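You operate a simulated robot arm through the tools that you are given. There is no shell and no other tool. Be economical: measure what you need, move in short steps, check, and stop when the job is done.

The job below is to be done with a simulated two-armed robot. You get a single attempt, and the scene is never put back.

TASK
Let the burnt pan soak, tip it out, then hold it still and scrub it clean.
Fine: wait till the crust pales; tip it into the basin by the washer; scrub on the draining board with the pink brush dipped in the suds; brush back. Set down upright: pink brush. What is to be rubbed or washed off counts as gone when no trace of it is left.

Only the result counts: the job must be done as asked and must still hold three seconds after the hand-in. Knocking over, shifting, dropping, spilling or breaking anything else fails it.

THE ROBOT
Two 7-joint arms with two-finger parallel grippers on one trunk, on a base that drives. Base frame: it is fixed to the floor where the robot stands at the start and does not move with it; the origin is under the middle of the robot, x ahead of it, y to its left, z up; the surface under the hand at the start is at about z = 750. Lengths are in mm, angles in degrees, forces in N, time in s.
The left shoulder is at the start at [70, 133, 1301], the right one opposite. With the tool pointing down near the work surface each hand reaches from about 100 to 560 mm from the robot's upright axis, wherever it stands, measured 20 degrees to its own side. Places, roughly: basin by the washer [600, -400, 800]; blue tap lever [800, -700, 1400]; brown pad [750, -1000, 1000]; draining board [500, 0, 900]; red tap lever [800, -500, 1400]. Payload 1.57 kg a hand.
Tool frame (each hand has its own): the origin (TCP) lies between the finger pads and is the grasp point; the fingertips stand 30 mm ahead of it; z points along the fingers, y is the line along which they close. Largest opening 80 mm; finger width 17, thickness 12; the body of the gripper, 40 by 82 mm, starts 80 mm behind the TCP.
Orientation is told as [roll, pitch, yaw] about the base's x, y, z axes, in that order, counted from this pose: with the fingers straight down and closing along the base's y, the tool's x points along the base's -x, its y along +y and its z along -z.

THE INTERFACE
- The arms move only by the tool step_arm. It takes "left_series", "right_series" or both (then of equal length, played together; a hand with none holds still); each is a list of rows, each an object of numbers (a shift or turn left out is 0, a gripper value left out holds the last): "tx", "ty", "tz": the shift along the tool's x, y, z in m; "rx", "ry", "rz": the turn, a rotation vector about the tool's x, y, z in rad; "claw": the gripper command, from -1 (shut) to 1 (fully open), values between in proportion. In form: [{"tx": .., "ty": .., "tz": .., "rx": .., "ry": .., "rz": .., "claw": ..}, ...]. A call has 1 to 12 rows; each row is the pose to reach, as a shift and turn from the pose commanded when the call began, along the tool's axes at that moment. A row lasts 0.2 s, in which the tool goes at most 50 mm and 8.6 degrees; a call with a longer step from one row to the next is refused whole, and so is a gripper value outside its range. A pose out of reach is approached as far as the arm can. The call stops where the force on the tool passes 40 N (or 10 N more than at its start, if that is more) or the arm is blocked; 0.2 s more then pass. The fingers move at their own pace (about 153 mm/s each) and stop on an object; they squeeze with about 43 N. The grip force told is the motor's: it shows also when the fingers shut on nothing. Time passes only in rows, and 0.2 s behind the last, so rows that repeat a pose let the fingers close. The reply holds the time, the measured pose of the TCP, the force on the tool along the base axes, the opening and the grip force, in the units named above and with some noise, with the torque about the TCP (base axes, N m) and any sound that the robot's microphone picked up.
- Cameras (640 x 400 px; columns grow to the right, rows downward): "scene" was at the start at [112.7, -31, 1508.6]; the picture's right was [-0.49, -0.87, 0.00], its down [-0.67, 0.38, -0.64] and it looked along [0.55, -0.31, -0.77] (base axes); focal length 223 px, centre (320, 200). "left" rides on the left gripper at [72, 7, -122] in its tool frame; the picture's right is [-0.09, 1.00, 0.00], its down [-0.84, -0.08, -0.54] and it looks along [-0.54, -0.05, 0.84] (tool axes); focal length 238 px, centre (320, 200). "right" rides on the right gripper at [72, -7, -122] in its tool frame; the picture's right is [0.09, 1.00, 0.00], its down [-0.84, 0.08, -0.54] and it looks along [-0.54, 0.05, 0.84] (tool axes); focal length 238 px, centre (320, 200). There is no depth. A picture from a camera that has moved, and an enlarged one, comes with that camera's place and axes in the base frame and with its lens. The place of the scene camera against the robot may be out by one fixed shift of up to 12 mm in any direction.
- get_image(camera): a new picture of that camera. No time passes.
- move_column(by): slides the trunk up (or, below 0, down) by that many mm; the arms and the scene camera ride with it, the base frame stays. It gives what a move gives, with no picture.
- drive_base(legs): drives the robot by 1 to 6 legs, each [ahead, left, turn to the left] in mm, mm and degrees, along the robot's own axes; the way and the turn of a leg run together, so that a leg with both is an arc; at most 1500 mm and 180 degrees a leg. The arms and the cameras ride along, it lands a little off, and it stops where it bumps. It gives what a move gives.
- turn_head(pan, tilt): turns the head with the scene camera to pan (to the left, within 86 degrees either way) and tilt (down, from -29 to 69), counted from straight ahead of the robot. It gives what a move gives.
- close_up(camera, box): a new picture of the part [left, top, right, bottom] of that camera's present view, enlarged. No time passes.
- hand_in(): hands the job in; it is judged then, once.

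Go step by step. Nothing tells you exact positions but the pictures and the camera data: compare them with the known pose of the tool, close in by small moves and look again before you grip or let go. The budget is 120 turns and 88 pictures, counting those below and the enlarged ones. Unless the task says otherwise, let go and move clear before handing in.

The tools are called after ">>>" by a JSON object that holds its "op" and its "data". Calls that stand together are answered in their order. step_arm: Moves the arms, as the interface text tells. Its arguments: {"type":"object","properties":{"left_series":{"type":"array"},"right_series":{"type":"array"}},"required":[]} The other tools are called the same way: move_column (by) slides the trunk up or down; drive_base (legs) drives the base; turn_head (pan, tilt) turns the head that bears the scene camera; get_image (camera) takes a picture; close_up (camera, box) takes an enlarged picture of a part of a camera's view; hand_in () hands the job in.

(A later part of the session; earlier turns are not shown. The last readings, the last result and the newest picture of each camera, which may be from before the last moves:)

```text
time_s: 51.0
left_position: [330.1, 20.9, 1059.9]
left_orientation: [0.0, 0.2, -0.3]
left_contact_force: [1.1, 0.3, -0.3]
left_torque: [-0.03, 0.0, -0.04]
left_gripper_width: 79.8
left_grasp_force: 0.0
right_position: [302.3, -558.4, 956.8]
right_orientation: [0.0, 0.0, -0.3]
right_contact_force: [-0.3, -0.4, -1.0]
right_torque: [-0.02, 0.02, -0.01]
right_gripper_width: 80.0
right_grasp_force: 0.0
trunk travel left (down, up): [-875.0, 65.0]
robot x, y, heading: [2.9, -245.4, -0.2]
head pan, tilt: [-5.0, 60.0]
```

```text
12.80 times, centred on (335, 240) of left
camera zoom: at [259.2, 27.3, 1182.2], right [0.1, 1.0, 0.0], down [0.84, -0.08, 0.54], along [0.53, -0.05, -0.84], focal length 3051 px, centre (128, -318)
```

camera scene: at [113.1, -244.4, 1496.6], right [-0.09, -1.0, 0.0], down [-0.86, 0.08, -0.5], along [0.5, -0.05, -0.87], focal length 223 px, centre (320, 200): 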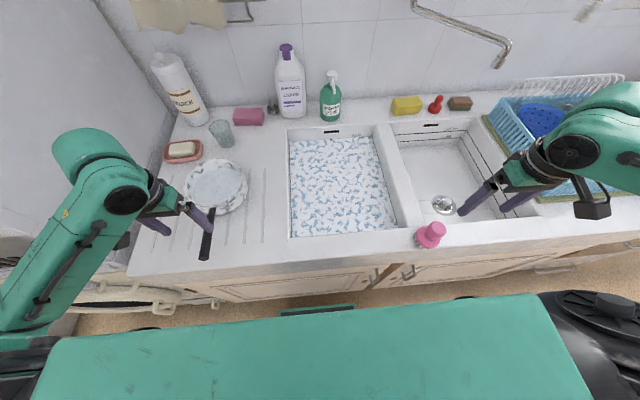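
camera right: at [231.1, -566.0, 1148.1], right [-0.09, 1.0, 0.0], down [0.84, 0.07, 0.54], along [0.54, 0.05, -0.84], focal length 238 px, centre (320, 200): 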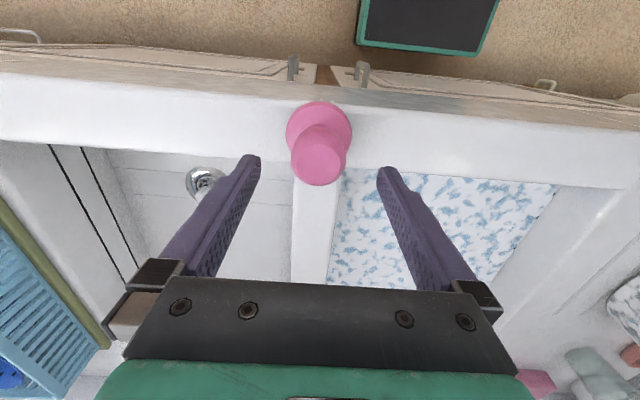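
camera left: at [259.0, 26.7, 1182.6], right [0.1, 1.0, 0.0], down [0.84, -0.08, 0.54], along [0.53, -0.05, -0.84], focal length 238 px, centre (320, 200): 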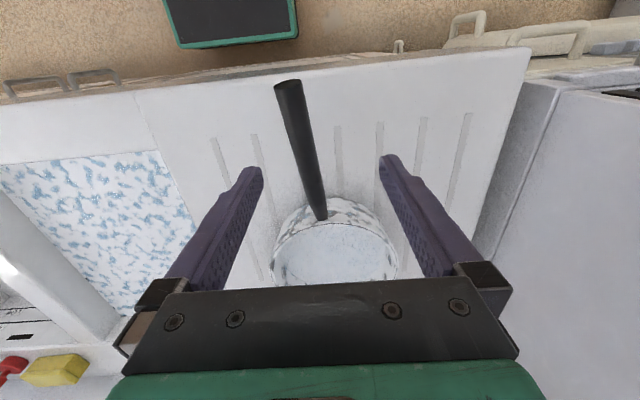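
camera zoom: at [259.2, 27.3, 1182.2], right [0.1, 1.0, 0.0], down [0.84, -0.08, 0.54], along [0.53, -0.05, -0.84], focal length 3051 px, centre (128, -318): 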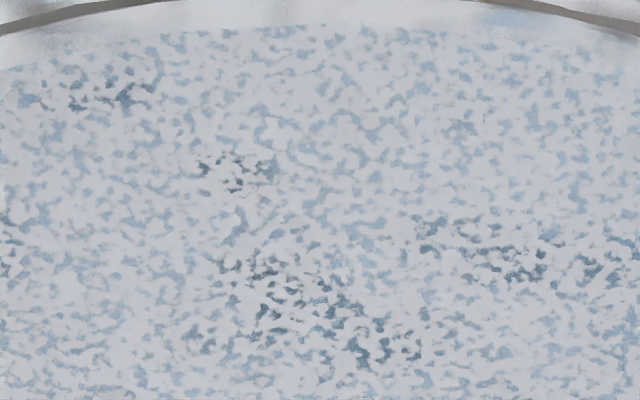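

Aligned; the fingertips sit just above the flange. Close the right gripper.

>>> {"op": "step_arm", "data": {"right_series": [{"claw": 0.3}, {"claw": -0.2}, {"claw": -1}, {"claw": -1}, {"claw": -1}]}}

>>> {"op": "close_up", "data": {"camera": "right", "box": [200, 80, 440, 260]}}

```text
time_s: 52.2
left_position: [329.7, 21.3, 1059.0]
left_orientation: [0.1, 0.3, -0.3]
left_contact_force: [0.8, -0.8, -0.4]
left_torque: [-0.02, 0.01, -0.03]
left_gripper_width: 80.2
left_grasp_force: 0.1
right_position: [303.1, -557.9, 957.2]
right_orientation: [0.0, 0.0, -0.4]
right_contact_force: [-0.5, -0.1, -0.5]
right_torque: [-0.01, 0.02, 0.04]
right_gripper_width: 60.2
right_grasp_force: 43.1
trunk travel left (down, up): [-875.0, 65.0]
robot x, y, heading: [1.3, -243.8, -0.1]
head pan, tilt: [-5.0, 60.0]
```

```text
2.22 times, centred on (320, 170) of right
camera zoom: at [230.7, -565.0, 1079.2], right [-0.09, 1.0, 0.0], down [0.84, 0.07, 0.54], along [0.54, 0.05, -0.84], focal length 530 px, centre (320, 267)
```

zoom: 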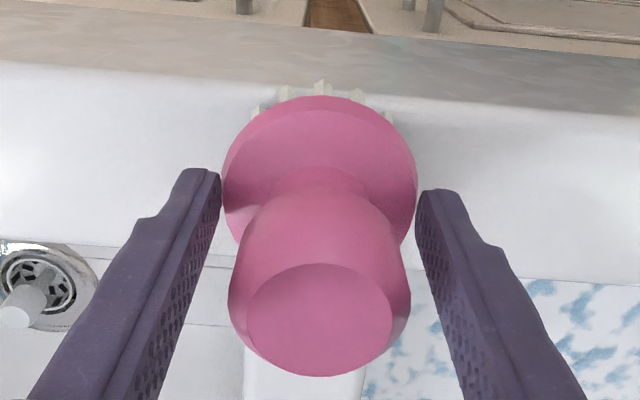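

The fingers closed on the flange (60 mm). I open, rise 16 mm and grip the knob instead.

>>> {"op": "step_arm", "data": {"right_series": [{"claw": 1}, {"claw": 1}, {"claw": 1}, {"tz": -0.016, "claw": 1}, {"tz": -0.016, "claw": 1}, {"tz": -0.016, "claw": 0}, {"tz": -0.016, "claw": -1}, {"tz": -0.016, "claw": -1}, {"tz": -0.016, "claw": -1}, {"tz": -0.016, "claw": -1}]}}

>>> {"op": "close_up", "data": {"camera": "right", "box": [200, 80, 440, 260]}}

```text
time_s: 54.4
left_position: [329.8, 20.6, 1059.9]
left_orientation: [-0.1, 0.3, -0.3]
left_contact_force: [-0.5, 0.3, 0.0]
left_torque: [0.02, 0.01, 0.0]
left_gripper_width: 80.0
left_grasp_force: 0.0
right_position: [302.5, -558.3, 974.0]
right_orientation: [0.0, 0.0, -0.3]
right_contact_force: [0.8, 1.1, 3.9]
right_torque: [0.04, -0.05, 0.01]
right_gripper_width: 40.6
right_grasp_force: 42.5
trunk travel left (down, up): [-875.0, 65.0]
robot x, y, heading: [2.5, -242.7, -0.2]
head pan, tilt: [-5.0, 60.0]
```

```text
2.22 times, centred on (320, 170) of right
camera zoom: at [230.4, -564.8, 1094.5], right [-0.09, 1.0, 0.0], down [0.84, 0.07, 0.54], along [0.54, 0.05, -0.84], focal length 530 px, centre (320, 267)
```

zoom: 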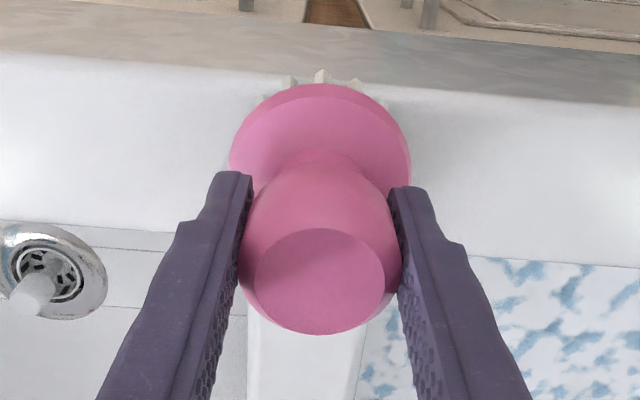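

The knob is held (40.6 mm). I lift the brush and move it over the suds basin.

>>> {"op": "step_arm", "data": {"right_series": [{"tz": -0.03}, {"tz": -0.06}, {"tz": -0.065, "tx": -0.03, "ty": 0.03}, {"tz": -0.065, "tx": -0.06, "ty": 0.06}, {"tz": -0.065, "tx": -0.09, "ty": 0.09}, {"tz": -0.065, "tx": -0.12, "ty": 0.11}, {"tz": -0.065, "tx": -0.15, "ty": 0.12}, {"tz": -0.065, "tx": -0.15, "ty": 0.12}]}}

>>> {"op": "get_image", "data": {"camera": "right"}}

>>> {"op": "get_image", "data": {"camera": "scene"}}

>>> {"op": "close_up", "data": {"camera": "left", "box": [310, 225, 360, 256]}}

```text
time_s: 56.2
left_position: [330.8, 21.1, 1059.3]
left_orientation: [0.1, 0.4, -0.3]
left_contact_force: [-1.1, 0.7, -0.1]
left_torque: [-0.03, 0.01, -0.01]
left_gripper_width: 79.9
left_grasp_force: 0.0
right_position: [453.7, -439.7, 1039.0]
right_orientation: [0.0, 0.0, -0.3]
right_contact_force: [-0.3, -1.1, -0.3]
right_torque: [0.02, -0.02, -0.01]
right_gripper_width: 40.6
right_grasp_force: 43.0
right hand out of reach, approached as far as the arm can: row 2
trunk travel left (down, up): [-875.0, 65.0]
robot x, y, heading: [-2.6, -242.3, -0.2]
head pan, tilt: [-5.0, 60.0]
```

```text
49 pictures are left
camera right: at [382.0, -445.5, 1161.6], right [-0.09, 1.0, 0.0], down [0.84, 0.07, 0.54], along [0.54, 0.05, -0.84], focal length 238 px, centre (320, 200)
```

right: 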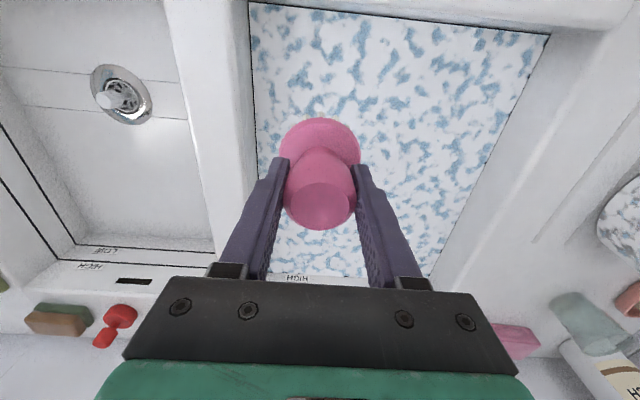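

```text
48 pictures are left
camera scene: at [111.9, -243.0, 1496.7], right [-0.09, -1.0, 0.0], down [-0.86, 0.08, -0.5], along [0.5, -0.05, -0.87], focal length 223 px, centre (320, 200)
```

scene: 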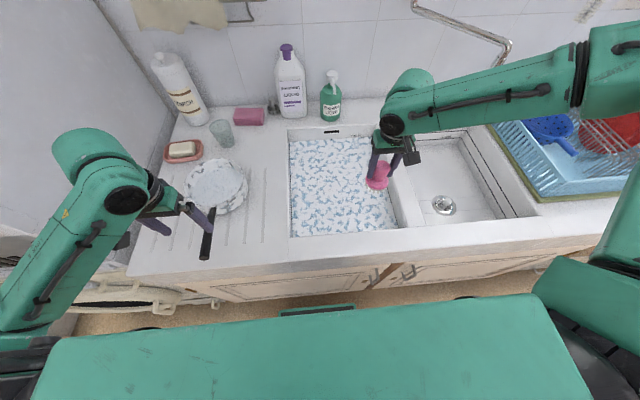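

```text
12.80 times, centred on (335, 240) of left
camera zoom: at [258.4, 27.1, 1182.4], right [0.1, 1.0, 0.0], down [0.84, -0.08, 0.54], along [0.54, -0.05, -0.84], focal length 3051 px, centre (128, -318)
```

zoom: 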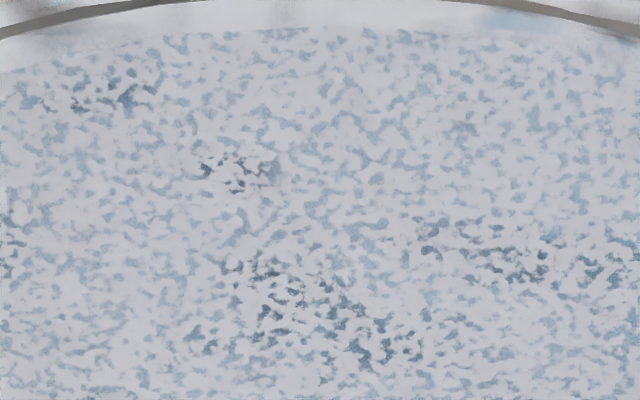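

The brush hovers over the suds. The crust is still dark. I dip the brush now, lift it a little and go on waiting.

>>> {"op": "step_arm", "data": {"right_series": [{"tz": 0.04}, {"tz": 0.07}, {"tz": 0.09}, {"tz": 0.11}, {"tz": 0.11}, {"tz": 0.11}]}}

>>> {"op": "get_image", "data": {"camera": "right"}}

>>> {"op": "step_arm", "data": {"left_series": [{}, {}, {}, {}, {}, {}, {}, {}, {}, {}, {}, {}]}}

>>> {"op": "step_arm", "data": {"left_series": [{}, {}, {}, {}, {}, {}, {}, {}, {}, {}, {}, {}]}}

>>> {"op": "step_arm", "data": {"left_series": [{}, {}, {}, {}, {}, {}, {}, {}, {}, {}, {}, {}]}}

>>> {"op": "step_arm", "data": {"left_series": [{}, {}, {}, {}, {}, {}, {}, {}, {}, {}, {}, {}]}}

>>> {"op": "step_arm", "data": {"left_series": [{}, {}, {}, {}, {}, {}, {}, {}, {}, {}, {}, {}]}}

>>> {"op": "step_arm", "data": {"left_series": [{}, {}, {}, {}, {}, {}, {}, {}, {}, {}, {}, {}]}}

>>> {"op": "step_arm", "data": {"left_series": [{}, {}, {}, {}, {}, {}, {}, {}, {}, {}, {}, {}]}}

>>> {"op": "step_arm", "data": {"left_series": [{}, {}, {}, {}, {}, {}, {}, {}, {}, {}, {}, {}]}}

>>> {"op": "close_up", "data": {"camera": "left", "box": [310, 225, 360, 256]}}

```text
time_s: 57.6
left_position: [329.9, 20.6, 1059.6]
left_orientation: [0.0, 0.4, -0.3]
left_contact_force: [0.7, 1.3, 0.1]
left_torque: [0.04, -0.04, -0.02]
left_gripper_width: 80.1
left_grasp_force: 0.1
right_position: [444.6, -446.9, 943.0]
right_orientation: [0.0, -0.1, -0.3]
right_contact_force: [0.0, 0.2, -2.2]
right_torque: [0.0, 0.01, 0.02]
right_gripper_width: 40.6
right_grasp_force: 43.1
right hand out of reach, approached as far as the arm can: row 3, 4, 5, 6
trunk travel left (down, up): [-875.0, 65.0]
robot x, y, heading: [-1.3, -243.7, -0.5]
head pan, tilt: [-5.0, 60.0]
```

```text
46 pictures are left
camera right: at [372.0, -453.5, 1064.1], right [-0.09, 1.0, 0.0], down [0.84, 0.07, 0.54], along [0.54, 0.05, -0.84], focal length 238 px, centre (320, 200)
```

right: 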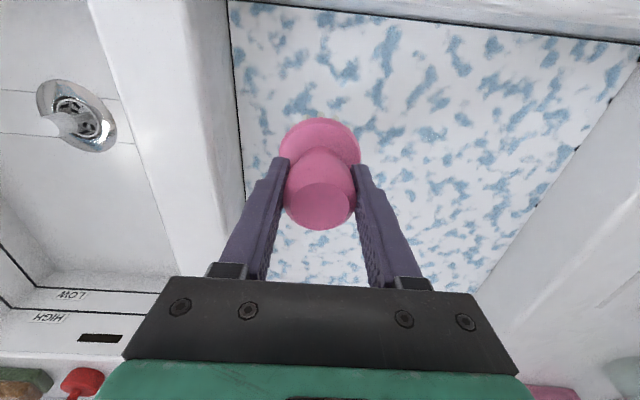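

```text
time_s: 60.2
left_position: [330.0, 21.0, 1060.1]
left_orientation: [0.0, 0.3, -0.2]
left_contact_force: [-0.8, 0.2, 0.2]
left_torque: [0.0, -0.02, -0.02]
left_gripper_width: 80.1
left_grasp_force: 0.1
right_position: [444.2, -446.9, 942.7]
right_orientation: [0.0, -0.1, -0.4]
right_contact_force: [0.7, 0.2, -0.1]
right_torque: [-0.01, -0.01, 0.0]
right_gripper_width: 40.6
right_grasp_force: 43.0
trunk travel left (down, up): [-875.0, 65.0]
robot x, y, heading: [0.8, -242.5, -0.2]
head pan, tilt: [-5.0, 60.0]
```

```text
time_s: 62.8
left_position: [329.9, 19.9, 1059.1]
left_orientation: [0.1, 0.3, -0.2]
left_contact_force: [-0.3, 0.0, 0.0]
left_torque: [0.01, -0.01, -0.01]
left_gripper_width: 80.1
left_grasp_force: 0.1
right_position: [444.2, -448.1, 941.5]
right_orientation: [0.0, -0.1, -0.3]
right_contact_force: [-1.4, 0.5, -0.3]
right_torque: [0.04, 0.0, 0.03]
right_gripper_width: 40.7
right_grasp_force: 43.0
trunk travel left (down, up): [-875.0, 65.0]
robot x, y, heading: [3.3, -241.3, -0.4]
head pan, tilt: [-5.0, 60.0]
```

```text
time_s: 65.4
left_position: [330.3, 21.2, 1059.6]
left_orientation: [0.0, 0.3, -0.2]
left_contact_force: [-0.2, 0.0, -1.1]
left_torque: [0.02, -0.01, 0.01]
left_gripper_width: 79.7
left_grasp_force: 0.1
right_position: [444.2, -446.5, 942.1]
right_orientation: [0.1, -0.1, -0.2]
right_contact_force: [-0.6, 0.3, 0.0]
right_torque: [0.0, -0.03, 0.04]
right_gripper_width: 40.2
right_grasp_force: 42.9
trunk travel left (down, up): [-875.0, 65.0]
robot x, y, heading: [1.0, -243.4, -0.3]
head pan, tilt: [-5.0, 60.0]
```

```text
time_s: 68.0
left_position: [329.0, 21.0, 1059.0]
left_orientation: [0.0, 0.3, -0.3]
left_contact_force: [1.0, 0.3, -0.9]
left_torque: [0.0, 0.0, 0.04]
left_gripper_width: 80.0
left_grasp_force: 0.0
right_position: [443.8, -446.4, 942.9]
right_orientation: [0.0, -0.2, -0.2]
right_contact_force: [-0.4, -0.7, -0.5]
right_torque: [-0.03, 0.02, -0.01]
right_gripper_width: 40.6
right_grasp_force: 43.0
trunk travel left (down, up): [-875.0, 65.0]
robot x, y, heading: [1.0, -243.8, -0.2]
head pan, tilt: [-5.0, 60.0]
```

```text
time_s: 70.6
left_position: [328.2, 21.1, 1060.1]
left_orientation: [0.1, 0.3, -0.3]
left_contact_force: [-0.2, -0.1, -0.2]
left_torque: [0.01, -0.01, 0.01]
left_gripper_width: 79.9
left_grasp_force: 0.1
right_position: [444.3, -447.5, 941.9]
right_orientation: [-0.1, -0.2, -0.2]
right_contact_force: [0.3, -0.2, -1.0]
right_torque: [-0.01, -0.01, -0.01]
right_gripper_width: 40.5
right_grasp_force: 43.6
trunk travel left (down, up): [-875.0, 65.0]
robot x, y, heading: [-2.0, -244.8, -0.4]
head pan, tilt: [-5.0, 60.0]
```

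```text
time_s: 73.2
left_position: [331.3, 20.2, 1060.6]
left_orientation: [0.1, 0.2, -0.2]
left_contact_force: [-0.6, 0.5, -0.3]
left_torque: [-0.01, 0.04, 0.0]
left_gripper_width: 80.0
left_grasp_force: 0.0
right_position: [444.0, -446.9, 942.3]
right_orientation: [0.0, 0.0, -0.3]
right_contact_force: [0.2, -0.2, -0.6]
right_torque: [-0.02, -0.03, 0.04]
right_gripper_width: 40.6
right_grasp_force: 43.1
trunk travel left (down, up): [-875.0, 65.0]
robot x, y, heading: [1.5, -243.9, -0.2]
head pan, tilt: [-5.0, 60.0]
```

```text
time_s: 75.8
left_position: [330.1, 20.4, 1058.2]
left_orientation: [0.0, 0.4, -0.3]
left_contact_force: [-0.6, 0.1, -0.8]
left_torque: [-0.04, 0.03, 0.02]
left_gripper_width: 80.1
left_grasp_force: 0.0
right_position: [443.9, -445.1, 942.5]
right_orientation: [0.0, -0.1, -0.2]
right_contact_force: [0.5, -0.2, -1.1]
right_torque: [-0.01, -0.03, 0.02]
right_gripper_width: 40.5
right_grasp_force: 43.2
trunk travel left (down, up): [-875.0, 65.0]
robot x, y, heading: [-0.0, -246.6, -0.3]
head pan, tilt: [-5.0, 60.0]
```

```text
time_s: 78.4
left_position: [328.9, 20.6, 1060.3]
left_orientation: [0.1, 0.3, -0.4]
left_contact_force: [-0.3, -0.5, 1.0]
left_torque: [-0.01, -0.01, 0.0]
left_gripper_width: 80.0
left_grasp_force: 0.1
right_position: [443.7, -446.5, 942.4]
right_orientation: [0.0, -0.1, -0.3]
right_contact_force: [0.1, 0.0, -0.3]
right_torque: [0.0, 0.03, 0.01]
right_gripper_width: 40.4
right_grasp_force: 43.3
trunk travel left (down, up): [-875.0, 65.0]
robot x, y, heading: [0.8, -245.8, -0.4]
head pan, tilt: [-5.0, 60.0]
```

```text
12.80 times, centred on (335, 240) of left
camera zoom: at [258.8, 27.0, 1182.4], right [0.1, 1.0, 0.0], down [0.84, -0.08, 0.54], along [0.54, -0.05, -0.84], focal length 3051 px, centre (128, -318)
```

zoom: 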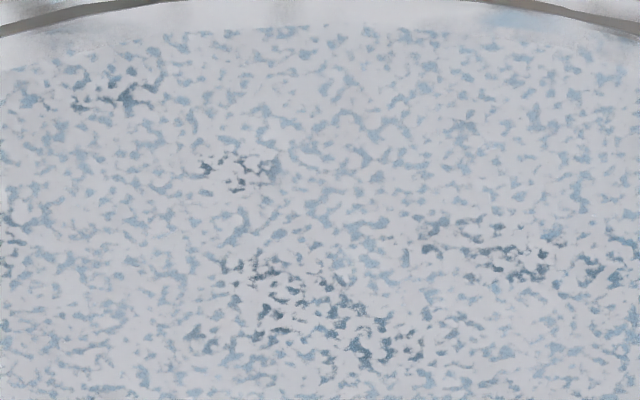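

The crust is only marginally different at 78 s. I lift the brush slightly and keep waiting.

>>> {"op": "step_arm", "data": {"right_series": [{"tz": -0.04}, {"tz": -0.08}, {"tz": -0.08}, {"tz": -0.08}, {"tz": -0.08}, {"tz": -0.08}, {"tz": -0.08}, {"tz": -0.08}, {"tz": -0.08}, {"tz": -0.08}, {"tz": -0.08}, {"tz": -0.08}]}}

>>> {"op": "step_arm", "data": {"left_series": [{}, {}, {}, {}, {}, {}, {}, {}, {}, {}, {}, {}]}}

>>> {"op": "step_arm", "data": {"left_series": [{}, {}, {}, {}, {}, {}, {}, {}, {}, {}, {}, {}]}}

>>> {"op": "step_arm", "data": {"left_series": [{}, {}, {}, {}, {}, {}, {}, {}, {}, {}, {}, {}]}}

>>> {"op": "step_arm", "data": {"left_series": [{}, {}, {}, {}, {}, {}, {}, {}, {}, {}, {}, {}]}}

>>> {"op": "step_arm", "data": {"left_series": [{}, {}, {}, {}, {}, {}, {}, {}, {}, {}, {}, {}]}}

>>> {"op": "step_arm", "data": {"left_series": [{}, {}, {}, {}, {}, {}, {}, {}, {}, {}, {}, {}]}}

>>> {"op": "step_arm", "data": {"left_series": [{}, {}, {}, {}, {}, {}, {}, {}, {}, {}, {}, {}]}}

>>> {"op": "step_arm", "data": {"left_series": [{}, {}, {}, {}, {}, {}, {}, {}, {}, {}, {}, {}]}}

>>> {"op": "step_arm", "data": {"left_series": [{}, {}, {}, {}, {}, {}, {}, {}, {}, {}, {}, {}]}}

>>> {"op": "step_arm", "data": {"left_series": [{}, {}, {}, {}, {}, {}, {}, {}, {}, {}, {}, {}]}}

>>> {"op": "step_arm", "data": {"left_series": [{}, {}, {}, {}, {}, {}, {}, {}, {}, {}, {}, {}]}}

>>> {"op": "close_up", "data": {"camera": "left", "box": [310, 225, 360, 256]}}

```text
time_s: 81.0
left_position: [330.5, 20.9, 1058.9]
left_orientation: [0.0, 0.3, -0.2]
left_contact_force: [-0.2, -0.3, 0.7]
left_torque: [0.01, -0.01, 0.02]
left_gripper_width: 79.9
left_grasp_force: 0.0
right_position: [443.0, -445.5, 1021.9]
right_orientation: [-0.1, 0.0, -0.3]
right_contact_force: [0.1, -0.1, 0.5]
right_torque: [0.04, 0.02, -0.01]
right_gripper_width: 40.7
right_grasp_force: 42.9
trunk travel left (down, up): [-875.0, 65.0]
robot x, y, heading: [-0.4, -241.2, -0.4]
head pan, tilt: [-5.0, 60.0]
```

```text
time_s: 83.6
left_position: [330.3, 21.5, 1060.0]
left_orientation: [0.0, 0.3, -0.4]
left_contact_force: [0.5, 0.4, -0.3]
left_torque: [0.02, 0.02, -0.02]
left_gripper_width: 80.0
left_grasp_force: 0.0
right_position: [441.6, -445.5, 1019.6]
right_orientation: [0.0, 0.1, -0.3]
right_contact_force: [0.1, 0.5, -1.4]
right_torque: [-0.02, -0.01, -0.01]
right_gripper_width: 40.6
right_grasp_force: 43.0
trunk travel left (down, up): [-875.0, 65.0]
robot x, y, heading: [-1.1, -245.9, -0.3]
head pan, tilt: [-5.0, 60.0]
```

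```text
time_s: 86.2
left_position: [330.0, 20.4, 1059.8]
left_orientation: [0.0, 0.3, -0.3]
left_contact_force: [-0.2, -0.4, -0.6]
left_torque: [-0.01, 0.01, 0.01]
left_gripper_width: 80.1
left_grasp_force: 0.1
right_position: [441.8, -445.3, 1019.6]
right_orientation: [0.0, 0.0, -0.2]
right_contact_force: [0.2, -0.2, -1.0]
right_torque: [-0.01, 0.02, 0.0]
right_gripper_width: 40.5
right_grasp_force: 43.3
trunk travel left (down, up): [-875.0, 65.0]
robot x, y, heading: [2.1, -243.0, -0.3]
head pan, tilt: [-5.0, 60.0]
```

```text
time_s: 88.8
left_position: [330.3, 20.2, 1059.7]
left_orientation: [0.1, 0.3, -0.3]
left_contact_force: [0.1, 0.0, -0.2]
left_torque: [-0.02, -0.01, -0.02]
left_gripper_width: 80.1
left_grasp_force: 0.1
right_position: [442.4, -444.8, 1019.7]
right_orientation: [0.0, 0.0, -0.4]
right_contact_force: [0.0, 0.9, -0.2]
right_torque: [0.0, 0.0, -0.03]
right_gripper_width: 40.5
right_grasp_force: 43.4
trunk travel left (down, up): [-875.0, 65.0]
robot x, y, heading: [1.6, -244.2, -0.3]
head pan, tilt: [-5.0, 60.0]
```

```text
time_s: 91.4
left_position: [330.9, 19.8, 1059.4]
left_orientation: [0.1, 0.4, -0.4]
left_contact_force: [-0.6, -0.4, -0.6]
left_torque: [-0.03, -0.02, -0.02]
left_gripper_width: 80.0
left_grasp_force: 0.0
right_position: [442.4, -445.1, 1021.3]
right_orientation: [0.0, 0.0, -0.3]
right_contact_force: [-0.5, 0.1, -0.8]
right_torque: [0.01, 0.0, 0.0]
right_gripper_width: 40.3
right_grasp_force: 43.2
trunk travel left (down, up): [-875.0, 65.0]
robot x, y, heading: [0.5, -244.4, -0.3]
head pan, tilt: [-5.0, 60.0]
```

```text
time_s: 94.0
left_position: [329.9, 20.5, 1058.3]
left_orientation: [0.0, 0.4, -0.4]
left_contact_force: [-0.5, 0.0, 0.1]
left_torque: [-0.03, 0.01, -0.03]
left_gripper_width: 79.8
left_grasp_force: 0.1
right_position: [442.5, -446.8, 1020.3]
right_orientation: [0.1, 0.0, -0.3]
right_contact_force: [0.4, 0.8, -1.6]
right_torque: [0.0, 0.03, -0.02]
right_gripper_width: 40.3
right_grasp_force: 42.6
trunk travel left (down, up): [-875.0, 65.0]
robot x, y, heading: [-0.9, -244.4, -0.4]
head pan, tilt: [-5.0, 60.0]
```

```text
time_s: 96.6
left_position: [331.3, 19.8, 1059.2]
left_orientation: [0.0, 0.3, -0.3]
left_contact_force: [0.3, 0.6, 0.2]
left_torque: [0.03, 0.01, 0.0]
left_gripper_width: 80.2
left_grasp_force: 0.1
right_position: [441.4, -445.3, 1019.8]
right_orientation: [0.1, 0.0, -0.4]
right_contact_force: [1.1, 0.0, -1.0]
right_torque: [-0.01, 0.01, 0.02]
right_gripper_width: 40.1
right_grasp_force: 43.5
trunk travel left (down, up): [-875.0, 65.0]
robot x, y, heading: [0.4, -242.7, -0.2]
head pan, tilt: [-5.0, 60.0]
```

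```text
time_s: 99.2
left_position: [329.6, 19.8, 1059.0]
left_orientation: [-0.1, 0.3, -0.3]
left_contact_force: [-0.5, -1.1, 0.0]
left_torque: [0.0, -0.01, 0.02]
left_gripper_width: 80.1
left_grasp_force: 0.1
right_position: [442.3, -445.6, 1020.8]
right_orientation: [0.0, 0.0, -0.3]
right_contact_force: [0.1, -0.5, -0.8]
right_torque: [0.01, -0.01, -0.01]
right_gripper_width: 40.1
right_grasp_force: 43.4
trunk travel left (down, up): [-875.0, 65.0]
robot x, y, heading: [-1.3, -245.2, -0.6]
head pan, tilt: [-5.0, 60.0]
```

```text
time_s: 101.8
left_position: [329.6, 20.5, 1060.2]
left_orientation: [0.0, 0.3, -0.3]
left_contact_force: [0.2, 0.8, -0.3]
left_torque: [-0.01, -0.01, -0.01]
left_gripper_width: 80.0
left_grasp_force: 0.1
right_position: [442.0, -445.4, 1020.8]
right_orientation: [-0.1, 0.0, -0.4]
right_contact_force: [0.1, -0.5, -1.1]
right_torque: [0.01, -0.03, 0.01]
right_gripper_width: 40.1
right_grasp_force: 42.8
trunk travel left (down, up): [-875.0, 65.0]
robot x, y, heading: [-2.6, -242.8, -0.2]
head pan, tilt: [-5.0, 60.0]
```

```text
time_s: 104.4
left_position: [329.6, 21.2, 1059.7]
left_orientation: [0.0, 0.3, -0.3]
left_contact_force: [-0.3, -0.1, -0.2]
left_torque: [-0.01, 0.04, 0.03]
left_gripper_width: 80.0
left_grasp_force: 0.0
right_position: [441.5, -445.1, 1020.2]
right_orientation: [0.0, -0.1, -0.4]
right_contact_force: [0.6, 0.4, -1.5]
right_torque: [-0.02, 0.0, -0.01]
right_gripper_width: 40.0
right_grasp_force: 43.0
trunk travel left (down, up): [-875.0, 65.0]
robot x, y, heading: [-1.0, -241.8, -0.2]
head pan, tilt: [-5.0, 60.0]
```

```text
time_s: 107.0
left_position: [330.8, 21.3, 1059.3]
left_orientation: [0.0, 0.2, -0.3]
left_contact_force: [0.3, 0.8, 0.0]
left_torque: [0.0, 0.0, -0.04]
left_gripper_width: 80.0
left_grasp_force: 0.0
right_position: [442.3, -446.3, 1021.0]
right_orientation: [-0.1, -0.1, -0.3]
right_contact_force: [-0.3, 0.9, -0.7]
right_torque: [0.02, 0.0, 0.0]
right_gripper_width: 39.6
right_grasp_force: 42.6
trunk travel left (down, up): [-875.0, 65.0]
robot x, y, heading: [-0.5, -247.5, -0.3]
head pan, tilt: [-5.0, 60.0]
```

```text
time_s: 109.6
left_position: [330.1, 21.3, 1059.2]
left_orientation: [0.0, 0.3, -0.3]
left_contact_force: [0.3, 0.1, 0.2]
left_torque: [0.04, 0.01, 0.03]
left_gripper_width: 80.0
left_grasp_force: 0.0
right_position: [442.8, -444.9, 1020.1]
right_orientation: [0.0, 0.1, -0.2]
right_contact_force: [0.0, -0.4, -0.4]
right_torque: [0.02, 0.01, 0.01]
right_gripper_width: 40.1
right_grasp_force: 42.4
trunk travel left (down, up): [-875.0, 65.0]
robot x, y, heading: [-1.7, -245.6, -0.3]
head pan, tilt: [-5.0, 60.0]
```

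```text
12.80 times, centred on (335, 240) of left
camera zoom: at [258.8, 27.0, 1182.4], right [0.1, 1.0, 0.0], down [0.84, -0.08, 0.54], along [0.54, -0.05, -0.84], focal length 3051 px, centre (128, -318)
```

zoom: 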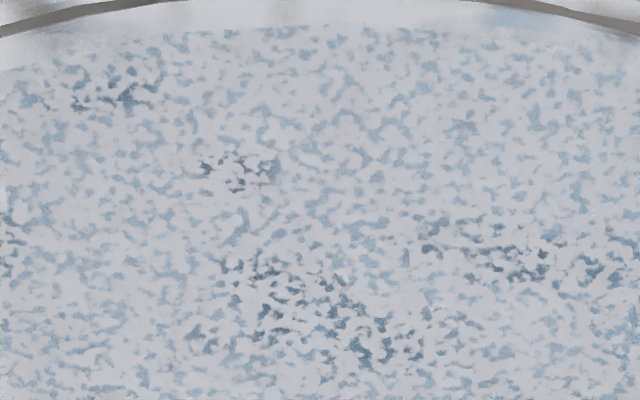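

Little change at 109 s. I look at the whole pan interior from the scene camera at high zoom to tell crust from the enamel's mottling.

>>> {"op": "close_up", "data": {"camera": "scene", "box": [180, 150, 255, 215]}}

>>> {"op": "close_up", "data": {"camera": "left", "box": [270, 215, 400, 290]}}

```text
6.15 times, centred on (218, 182) of scene
camera zoom: at [112.4, -243.1, 1496.7], right [-0.09, -1.0, 0.0], down [-0.86, 0.08, -0.5], along [0.5, -0.05, -0.87], focal length 1375 px, centre (951, 308)
```

zoom: 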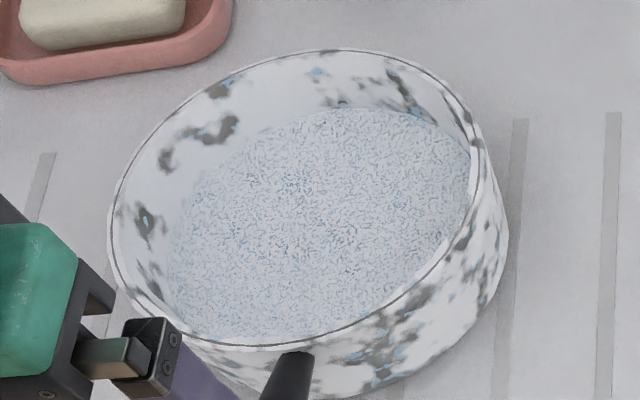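

```text
4.92 times, centred on (335, 252) of left
camera zoom: at [258.8, 27.0, 1182.4], right [0.1, 1.0, 0.0], down [0.84, -0.08, 0.54], along [0.54, -0.05, -0.84], focal length 1173 px, centre (246, -58)
```

zoom: 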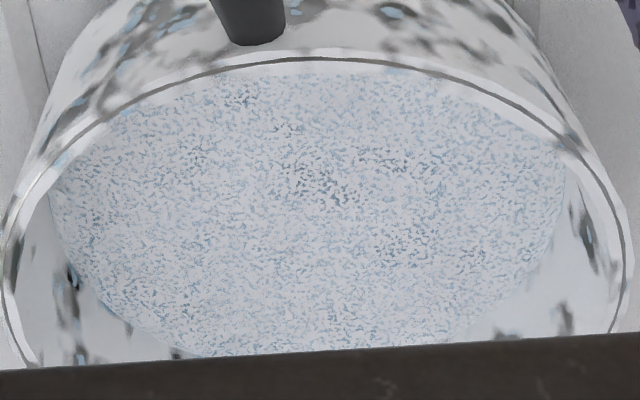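

The dark spots look like the enamel's own mottling, and crust tone is unclear; I'll soak longer. First I check the brush hasn't slipped in the grip.

>>> {"op": "close_up", "data": {"camera": "right", "box": [200, 80, 440, 260]}}

>>> {"op": "step_arm", "data": {"left_series": [{}, {}, {}, {}, {}, {}, {}, {}, {}, {}, {}, {}]}}

>>> {"op": "step_arm", "data": {"left_series": [{}, {}, {}, {}, {}, {}, {}, {}, {}, {}, {}, {}]}}

>>> {"op": "close_up", "data": {"camera": "right", "box": [200, 80, 440, 260]}}

```text
2.22 times, centred on (320, 170) of right
camera zoom: at [370.0, -451.7, 1142.6], right [-0.09, 1.0, 0.0], down [0.84, 0.07, 0.54], along [0.54, 0.05, -0.84], focal length 530 px, centre (320, 267)
```

zoom: 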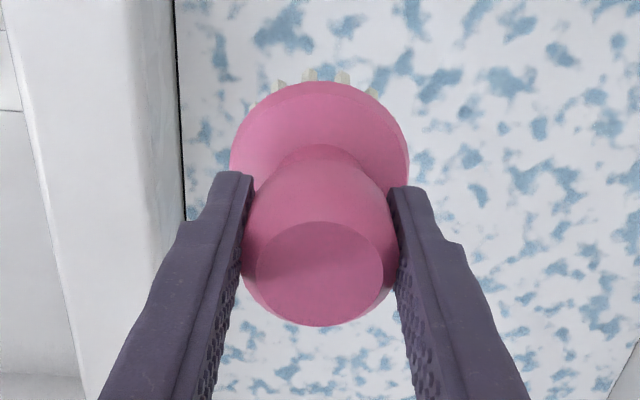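

```text
time_s: 112.2
left_position: [329.3, 20.2, 1060.0]
left_orientation: [0.0, 0.3, -0.3]
left_contact_force: [-0.1, 0.0, -0.3]
left_torque: [0.0, 0.0, -0.04]
left_gripper_width: 80.0
left_grasp_force: 0.1
right_position: [442.0, -444.8, 1020.6]
right_orientation: [0.0, 0.0, -0.2]
right_contact_force: [-0.3, 0.8, -0.6]
right_torque: [-0.01, 0.01, -0.01]
right_gripper_width: 40.0
right_grasp_force: 43.1
trunk travel left (down, up): [-875.0, 65.0]
robot x, y, heading: [-1.0, -244.3, -0.4]
head pan, tilt: [-5.0, 60.0]
```

```text
time_s: 114.8
left_position: [330.5, 20.4, 1060.0]
left_orientation: [0.0, 0.3, -0.3]
left_contact_force: [-0.2, 0.2, -0.4]
left_torque: [-0.02, -0.03, 0.06]
left_gripper_width: 80.2
left_grasp_force: 0.0
right_position: [441.7, -445.4, 1021.1]
right_orientation: [0.0, 0.0, -0.2]
right_contact_force: [-0.2, -0.3, -1.2]
right_torque: [-0.01, -0.01, 0.01]
right_gripper_width: 39.8
right_grasp_force: 42.6
trunk travel left (down, up): [-875.0, 65.0]
robot x, y, heading: [0.1, -242.6, -0.2]
head pan, tilt: [-5.0, 60.0]
```

```text
2.22 times, centred on (320, 170) of right
camera zoom: at [370.0, -451.7, 1142.6], right [-0.09, 1.0, 0.0], down [0.84, 0.07, 0.54], along [0.54, 0.05, -0.84], focal length 530 px, centre (320, 267)
```

zoom: 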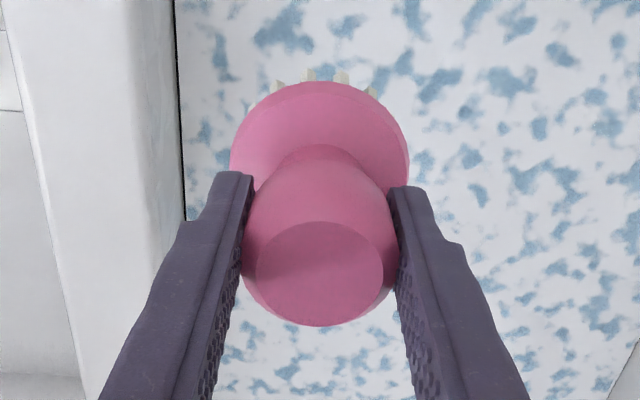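

The brush creeps down in the grip about a millimetre or two a minute, so I set it back at its home on the rim during the soak.

>>> {"op": "step_arm", "data": {"right_series": [{"tx": 0.03, "ty": -0.02, "tz": -0.02}, {"tx": 0.06, "ty": -0.05, "tz": -0.02}, {"tx": 0.09, "ty": -0.08, "tz": -0.02}, {"tx": 0.12, "ty": -0.11, "tz": -0.02}, {"tx": 0.139, "ty": -0.113, "tz": -0.02}, {"tx": 0.139, "ty": -0.113, "tz": 0.01}, {"tx": 0.139, "ty": -0.113, "tz": 0.035}, {"tx": 0.139, "ty": -0.113, "tz": 0.035}]}}

>>> {"op": "step_arm", "data": {"right_series": [{"tz": 0.004}, {"tz": 0.008}, {"tz": 0.0105}, {"tz": 0.0105}]}}

>>> {"op": "get_image", "data": {"camera": "right"}}

```text
time_s: 116.6
left_position: [330.0, 21.5, 1059.0]
left_orientation: [0.0, 0.3, -0.3]
left_contact_force: [-1.2, 0.0, 0.5]
left_torque: [0.03, -0.01, -0.01]
left_gripper_width: 80.0
left_grasp_force: 0.1
right_position: [304.3, -557.2, 987.9]
right_orientation: [-0.1, -0.1, -0.2]
right_contact_force: [0.7, -0.7, -1.8]
right_torque: [0.01, -0.02, 0.0]
right_gripper_width: 39.7
right_grasp_force: 43.1
right hand out of reach, approached as far as the arm can: row 5
trunk travel left (down, up): [-875.0, 65.0]
robot x, y, heading: [0.8, -243.5, -0.2]
head pan, tilt: [-5.0, 60.0]
```

```text
time_s: 117.6
left_position: [329.6, 19.9, 1058.6]
left_orientation: [0.0, 0.3, -0.3]
left_contact_force: [0.2, 0.0, -0.6]
left_torque: [-0.01, 0.01, -0.02]
left_gripper_width: 80.1
left_grasp_force: 0.1
right_position: [303.7, -560.2, 976.5]
right_orientation: [0.0, 0.0, -0.2]
right_contact_force: [-0.2, -0.5, -0.5]
right_torque: [0.01, -0.01, -0.02]
right_gripper_width: 39.8
right_grasp_force: 43.4
trunk travel left (down, up): [-875.0, 65.0]
robot x, y, heading: [-2.5, -244.3, -0.3]
head pan, tilt: [-5.0, 60.0]
```

```text
39 pictures are left
camera right: at [231.7, -565.5, 1098.9], right [-0.09, 1.0, 0.0], down [0.84, 0.07, 0.54], along [0.54, 0.05, -0.84], focal length 238 px, centre (320, 200)
```

right: 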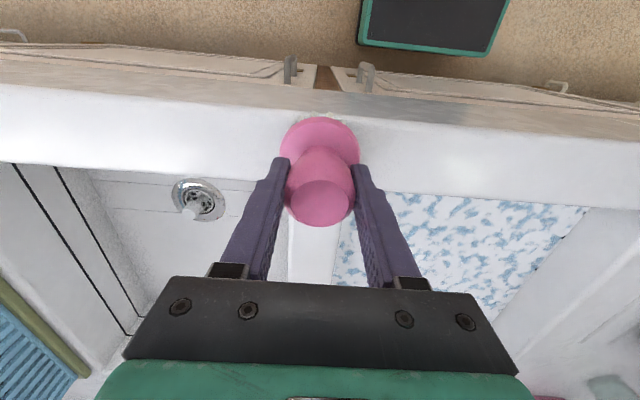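

Just above the rim; I feel down for contact and release.

>>> {"op": "step_arm", "data": {"right_series": [{"tz": 0.001}, {"tz": 0.002}, {"tz": 0.003}, {"tz": 0.003}]}}

```text
time_s: 118.6
left_position: [330.1, 21.5, 1059.7]
left_orientation: [-0.1, 0.2, -0.2]
left_contact_force: [0.0, 1.0, -0.5]
left_torque: [0.03, -0.01, -0.02]
left_gripper_width: 80.0
left_grasp_force: 0.0
right_position: [303.1, -557.9, 976.3]
right_orientation: [-0.3, -0.3, -0.2]
right_contact_force: [1.5, -3.7, 18.9]
right_torque: [0.1, 0.13, -0.05]
right_gripper_width: 40.1
right_grasp_force: 43.2
trunk travel left (down, up): [-875.0, 65.0]
robot x, y, heading: [1.6, -239.5, -0.2]
head pan, tilt: [-5.0, 60.0]
```

Contact. Release, rise clear, and keep soaking.

>>> {"op": "step_arm", "data": {"right_series": [{"tz": -0.001, "claw": -0.5}, {"tz": -0.001, "claw": 0.2}, {"tz": -0.001, "claw": 1}, {"tz": -0.001, "claw": 1}, {"tz": -0.001, "claw": 1}, {"tz": -0.03, "claw": 1}, {"tz": -0.07, "claw": 1}, {"tz": -0.1, "claw": 1}]}}

>>> {"op": "step_arm", "data": {"left_series": [{}, {}, {}, {}, {}, {}, {}, {}, {}, {}, {}, {}]}}

>>> {"op": "step_arm", "data": {"left_series": [{}, {}, {}, {}, {}, {}, {}, {}, {}, {}, {}, {}]}}

>>> {"op": "step_arm", "data": {"left_series": [{}, {}, {}, {}, {}, {}, {}, {}, {}, {}, {}, {}]}}

>>> {"op": "step_arm", "data": {"left_series": [{}, {}, {}, {}, {}, {}, {}, {}, {}, {}, {}, {}]}}

>>> {"op": "step_arm", "data": {"left_series": [{}, {}, {}, {}, {}, {}, {}, {}, {}, {}, {}, {}]}}

>>> {"op": "step_arm", "data": {"left_series": [{}, {}, {}, {}, {}, {}, {}, {}, {}, {}, {}, {}]}}

>>> {"op": "step_arm", "data": {"left_series": [{}, {}, {}, {}, {}, {}, {}, {}, {}, {}, {}, {}]}}

>>> {"op": "step_arm", "data": {"left_series": [{}, {}, {}, {}, {}, {}, {}, {}, {}, {}, {}, {}]}}

>>> {"op": "step_arm", "data": {"left_series": [{}, {}, {}, {}, {}, {}, {}, {}, {}, {}, {}, {}]}}

>>> {"op": "step_arm", "data": {"left_series": [{}, {}, {}, {}, {}, {}, {}, {}, {}, {}, {}, {}]}}

>>> {"op": "step_arm", "data": {"left_series": [{}, {}, {}, {}, {}, {}, {}, {}, {}, {}, {}, {}]}}

>>> {"op": "step_arm", "data": {"left_series": [{}, {}, {}, {}, {}, {}, {}, {}, {}, {}, {}, {}]}}

>>> {"op": "step_arm", "data": {"left_series": [{}, {}, {}, {}, {}, {}, {}, {}, {}, {}, {}, {}]}}

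>>> {"op": "close_up", "data": {"camera": "left", "box": [310, 225, 360, 256]}}

```text
time_s: 120.4
left_position: [329.5, 20.7, 1058.8]
left_orientation: [0.0, 0.1, -0.4]
left_contact_force: [-0.2, 0.0, 1.0]
left_torque: [-0.02, -0.01, 0.0]
left_gripper_width: 80.1
left_grasp_force: 0.1
right_position: [313.2, -562.4, 1061.7]
right_orientation: [0.0, 0.0, -0.2]
right_contact_force: [0.0, 0.0, 0.1]
right_torque: [0.03, 0.0, 0.02]
right_gripper_width: 80.0
right_grasp_force: 0.0
right hand out of reach, approached as far as the arm can: row 7, 8
trunk travel left (down, up): [-875.0, 65.0]
robot x, y, heading: [-1.7, -241.6, -0.2]
head pan, tilt: [-5.0, 60.0]
```

```text
time_s: 123.0
left_position: [330.7, 21.1, 1059.6]
left_orientation: [0.1, 0.3, -0.4]
left_contact_force: [-0.3, 0.4, -0.4]
left_torque: [-0.01, -0.01, 0.0]
left_gripper_width: 80.1
left_grasp_force: 0.0
right_position: [314.6, -562.9, 1063.3]
right_orientation: [0.0, 0.0, -0.3]
right_contact_force: [1.0, -0.4, 0.8]
right_torque: [0.03, 0.02, 0.02]
right_gripper_width: 80.0
right_grasp_force: 0.0
trunk travel left (down, up): [-875.0, 65.0]
robot x, y, heading: [2.7, -245.1, -0.3]
head pan, tilt: [-5.0, 60.0]
```

```text
time_s: 125.6
left_position: [330.1, 19.0, 1059.3]
left_orientation: [0.1, 0.3, -0.3]
left_contact_force: [0.3, 0.2, -0.7]
left_torque: [0.01, 0.01, 0.01]
left_gripper_width: 79.8
left_grasp_force: 0.1
right_position: [315.4, -562.3, 1062.6]
right_orientation: [0.0, 0.0, -0.3]
right_contact_force: [0.0, 0.3, -0.8]
right_torque: [-0.04, 0.01, 0.02]
right_gripper_width: 79.9
right_grasp_force: 0.0
trunk travel left (down, up): [-875.0, 65.0]
robot x, y, heading: [0.0, -244.9, -0.4]
head pan, tilt: [-5.0, 60.0]
```

```text
time_s: 128.2
left_position: [330.3, 21.1, 1060.5]
left_orientation: [0.0, 0.3, -0.3]
left_contact_force: [0.3, 1.0, 0.3]
left_torque: [0.0, -0.04, 0.0]
left_gripper_width: 80.0
left_grasp_force: 0.1
right_position: [313.4, -562.7, 1061.5]
right_orientation: [0.0, 0.1, -0.3]
right_contact_force: [-1.2, -0.5, 0.2]
right_torque: [-0.02, -0.01, -0.02]
right_gripper_width: 79.9
right_grasp_force: 0.0
trunk travel left (down, up): [-875.0, 65.0]
robot x, y, heading: [3.0, -244.1, -0.3]
head pan, tilt: [-5.0, 60.0]
```

```text
time_s: 130.8
left_position: [330.3, 19.6, 1058.9]
left_orientation: [-0.1, 0.3, -0.2]
left_contact_force: [0.1, 0.9, 0.4]
left_torque: [0.01, 0.01, -0.03]
left_gripper_width: 80.2
left_grasp_force: 0.1
right_position: [314.0, -562.0, 1061.9]
right_orientation: [0.0, 0.0, -0.3]
right_contact_force: [-0.1, 0.2, -0.8]
right_torque: [-0.03, -0.01, 0.02]
right_gripper_width: 79.8
right_grasp_force: 0.0
trunk travel left (down, up): [-875.0, 65.0]
robot x, y, heading: [-0.2, -243.3, -0.5]
head pan, tilt: [-5.0, 60.0]
```

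```text
time_s: 133.4
left_position: [327.6, 20.1, 1059.7]
left_orientation: [0.0, 0.4, -0.2]
left_contact_force: [-0.2, -0.3, -0.1]
left_torque: [-0.02, 0.02, 0.02]
left_gripper_width: 79.9
left_grasp_force: 0.0
right_position: [313.4, -562.2, 1062.5]
right_orientation: [0.0, 0.0, -0.3]
right_contact_force: [0.0, 0.6, 1.2]
right_torque: [0.05, -0.01, -0.02]
right_gripper_width: 79.8
right_grasp_force: 0.0
trunk travel left (down, up): [-875.0, 65.0]
robot x, y, heading: [0.5, -242.5, -0.1]
head pan, tilt: [-5.0, 60.0]
```

```text
time_s: 136.0
left_position: [329.7, 20.5, 1059.4]
left_orientation: [0.0, 0.4, -0.3]
left_contact_force: [0.0, -0.4, -0.2]
left_torque: [0.04, 0.0, -0.01]
left_gripper_width: 79.8
left_grasp_force: 0.1
right_position: [313.6, -563.3, 1062.0]
right_orientation: [0.0, 0.0, -0.3]
right_contact_force: [-0.2, 0.2, 1.0]
right_torque: [0.0, 0.01, 0.0]
right_gripper_width: 79.8
right_grasp_force: 0.1
trunk travel left (down, up): [-875.0, 65.0]
robot x, y, heading: [-1.2, -242.3, -0.1]
head pan, tilt: [-5.0, 60.0]
```

```text
time_s: 138.6
left_position: [329.6, 20.5, 1059.8]
left_orientation: [-0.2, 0.3, -0.3]
left_contact_force: [0.4, 0.8, 0.1]
left_torque: [0.0, -0.02, -0.01]
left_gripper_width: 80.2
left_grasp_force: 0.0
right_position: [313.0, -562.3, 1061.0]
right_orientation: [0.0, 0.1, -0.3]
right_contact_force: [-0.1, 0.6, 0.6]
right_torque: [-0.03, -0.02, 0.02]
right_gripper_width: 79.9
right_grasp_force: 0.1
trunk travel left (down, up): [-875.0, 65.0]
robot x, y, heading: [2.6, -246.8, -0.6]
head pan, tilt: [-5.0, 60.0]
```

```text
time_s: 141.2
left_position: [329.4, 20.9, 1059.9]
left_orientation: [0.0, 0.2, -0.3]
left_contact_force: [0.0, 0.7, 0.1]
left_torque: [0.04, -0.01, -0.03]
left_gripper_width: 80.3
left_grasp_force: 0.1
right_position: [313.8, -562.6, 1061.1]
right_orientation: [0.0, 0.1, -0.3]
right_contact_force: [0.1, -0.7, -0.2]
right_torque: [-0.01, -0.01, 0.0]
right_gripper_width: 80.0
right_grasp_force: 0.0
trunk travel left (down, up): [-875.0, 65.0]
robot x, y, heading: [0.9, -243.1, -0.2]
head pan, tilt: [-5.0, 60.0]
```

```text
time_s: 143.8
left_position: [330.0, 21.8, 1058.8]
left_orientation: [0.0, 0.4, -0.4]
left_contact_force: [-0.1, 0.1, -0.7]
left_torque: [-0.03, 0.03, 0.0]
left_gripper_width: 79.8
left_grasp_force: 0.0
right_position: [313.7, -561.7, 1061.8]
right_orientation: [0.0, 0.0, -0.3]
right_contact_force: [-0.5, 0.5, 0.4]
right_torque: [-0.02, 0.0, 0.0]
right_gripper_width: 79.9
right_grasp_force: 0.1
trunk travel left (down, up): [-875.0, 65.0]
robot x, y, heading: [-1.9, -242.9, -0.4]
head pan, tilt: [-5.0, 60.0]
```

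```text
time_s: 146.4
left_position: [330.2, 20.3, 1059.2]
left_orientation: [0.0, 0.3, -0.3]
left_contact_force: [-0.1, 0.1, -0.2]
left_torque: [-0.01, 0.0, -0.01]
left_gripper_width: 79.9
left_grasp_force: 0.0
right_position: [312.5, -564.0, 1062.5]
right_orientation: [0.0, 0.0, -0.3]
right_contact_force: [0.0, 0.4, 0.5]
right_torque: [-0.04, 0.03, 0.02]
right_gripper_width: 80.0
right_grasp_force: 0.1
trunk travel left (down, up): [-875.0, 65.0]
robot x, y, heading: [-5.3, -243.7, -0.1]
head pan, tilt: [-5.0, 60.0]
```

```text
time_s: 149.0
left_position: [329.8, 20.7, 1058.9]
left_orientation: [0.0, 0.3, -0.3]
left_contact_force: [-0.7, -0.4, 0.0]
left_torque: [-0.01, -0.01, 0.03]
left_gripper_width: 80.0
left_grasp_force: 0.1
right_position: [314.4, -562.2, 1062.8]
right_orientation: [-0.1, 0.0, -0.3]
right_contact_force: [0.4, -0.2, 0.2]
right_torque: [-0.04, 0.01, 0.0]
right_gripper_width: 79.9
right_grasp_force: 0.1
trunk travel left (down, up): [-875.0, 65.0]
robot x, y, heading: [-0.2, -241.3, -0.2]
head pan, tilt: [-5.0, 60.0]
```

```text
time_s: 151.6
left_position: [330.5, 20.4, 1059.4]
left_orientation: [0.0, 0.3, -0.3]
left_contact_force: [-0.1, -0.2, -0.3]
left_torque: [0.0, 0.01, -0.02]
left_gripper_width: 80.0
left_grasp_force: 0.0
right_position: [313.6, -562.7, 1061.3]
right_orientation: [0.0, 0.0, -0.3]
right_contact_force: [0.7, -0.7, -0.3]
right_torque: [0.01, 0.01, 0.03]
right_gripper_width: 80.3
right_grasp_force: 0.0
trunk travel left (down, up): [-875.0, 65.0]
robot x, y, heading: [-0.1, -244.2, -0.3]
head pan, tilt: [-5.0, 60.0]
```

```text
time_s: 154.2
left_position: [329.3, 19.7, 1059.1]
left_orientation: [0.0, 0.4, -0.3]
left_contact_force: [0.6, 0.8, 0.4]
left_torque: [-0.02, 0.02, 0.01]
left_gripper_width: 80.1
left_grasp_force: 0.0
right_position: [314.2, -562.2, 1061.5]
right_orientation: [0.0, 0.0, -0.4]
right_contact_force: [-0.4, 0.5, 0.9]
right_torque: [0.03, 0.0, 0.03]
right_gripper_width: 80.0
right_grasp_force: 0.0
trunk travel left (down, up): [-875.0, 65.0]
robot x, y, heading: [-0.6, -246.1, -0.3]
head pan, tilt: [-5.0, 60.0]
```

```text
12.80 times, centred on (335, 240) of left
camera zoom: at [258.7, 27.0, 1182.4], right [0.1, 1.0, 0.0], down [0.84, -0.08, 0.54], along [0.54, -0.05, -0.84], focal length 3051 px, centre (128, -318)
```

zoom: 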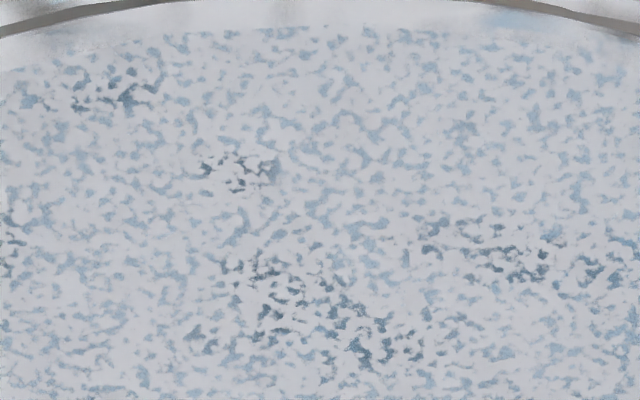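

No change between 32 s and 154 s: the dark flecks are the enamel's mottling seen through holes in the suds, and the soaked layer is pale. I go on: align the left hand over the handle (near the pan), turned 6–7° to match it.

>>> {"op": "step_arm", "data": {"left_series": [{"tx": -0.02, "ty": -0.005, "tz": 0.01, "rz": -0.06}, {"tx": -0.038, "ty": -0.01, "tz": 0.03, "rz": -0.117}, {"tx": -0.038, "ty": -0.01, "tz": 0.03, "rz": -0.117}]}}

>>> {"op": "get_image", "data": {"camera": "left"}}

```text
time_s: 155.0
left_position: [366.3, 7.8, 1026.0]
left_orientation: [0.0, 0.2, 6.3]
left_contact_force: [0.0, -0.6, 1.3]
left_torque: [-0.04, -0.01, -0.04]
left_gripper_width: 80.0
left_grasp_force: 0.1
right_position: [312.6, -561.9, 1062.7]
right_orientation: [-0.1, 0.0, -0.4]
right_contact_force: [0.2, 0.4, -0.3]
right_torque: [0.01, -0.02, -0.01]
right_gripper_width: 79.9
right_grasp_force: 0.0
trunk travel left (down, up): [-875.0, 65.0]
robot x, y, heading: [0.4, -239.3, -0.3]
head pan, tilt: [-5.0, 60.0]
```

```text
37 pictures are left
camera left: at [295.0, 6.1, 1150.0], right [-0.02, 1.0, 0.0], down [0.84, 0.02, 0.54], along [0.54, 0.01, -0.84], focal length 238 px, centre (320, 200)
```

left: 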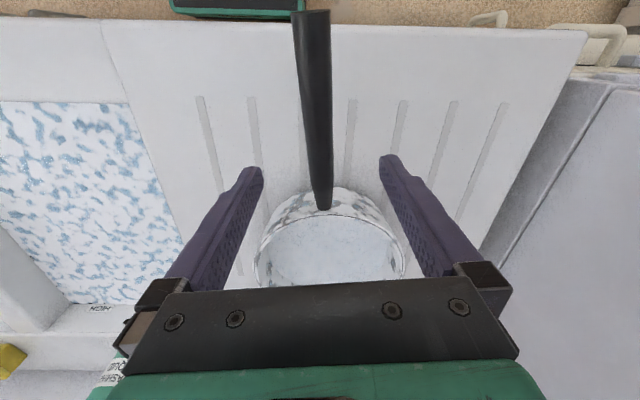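

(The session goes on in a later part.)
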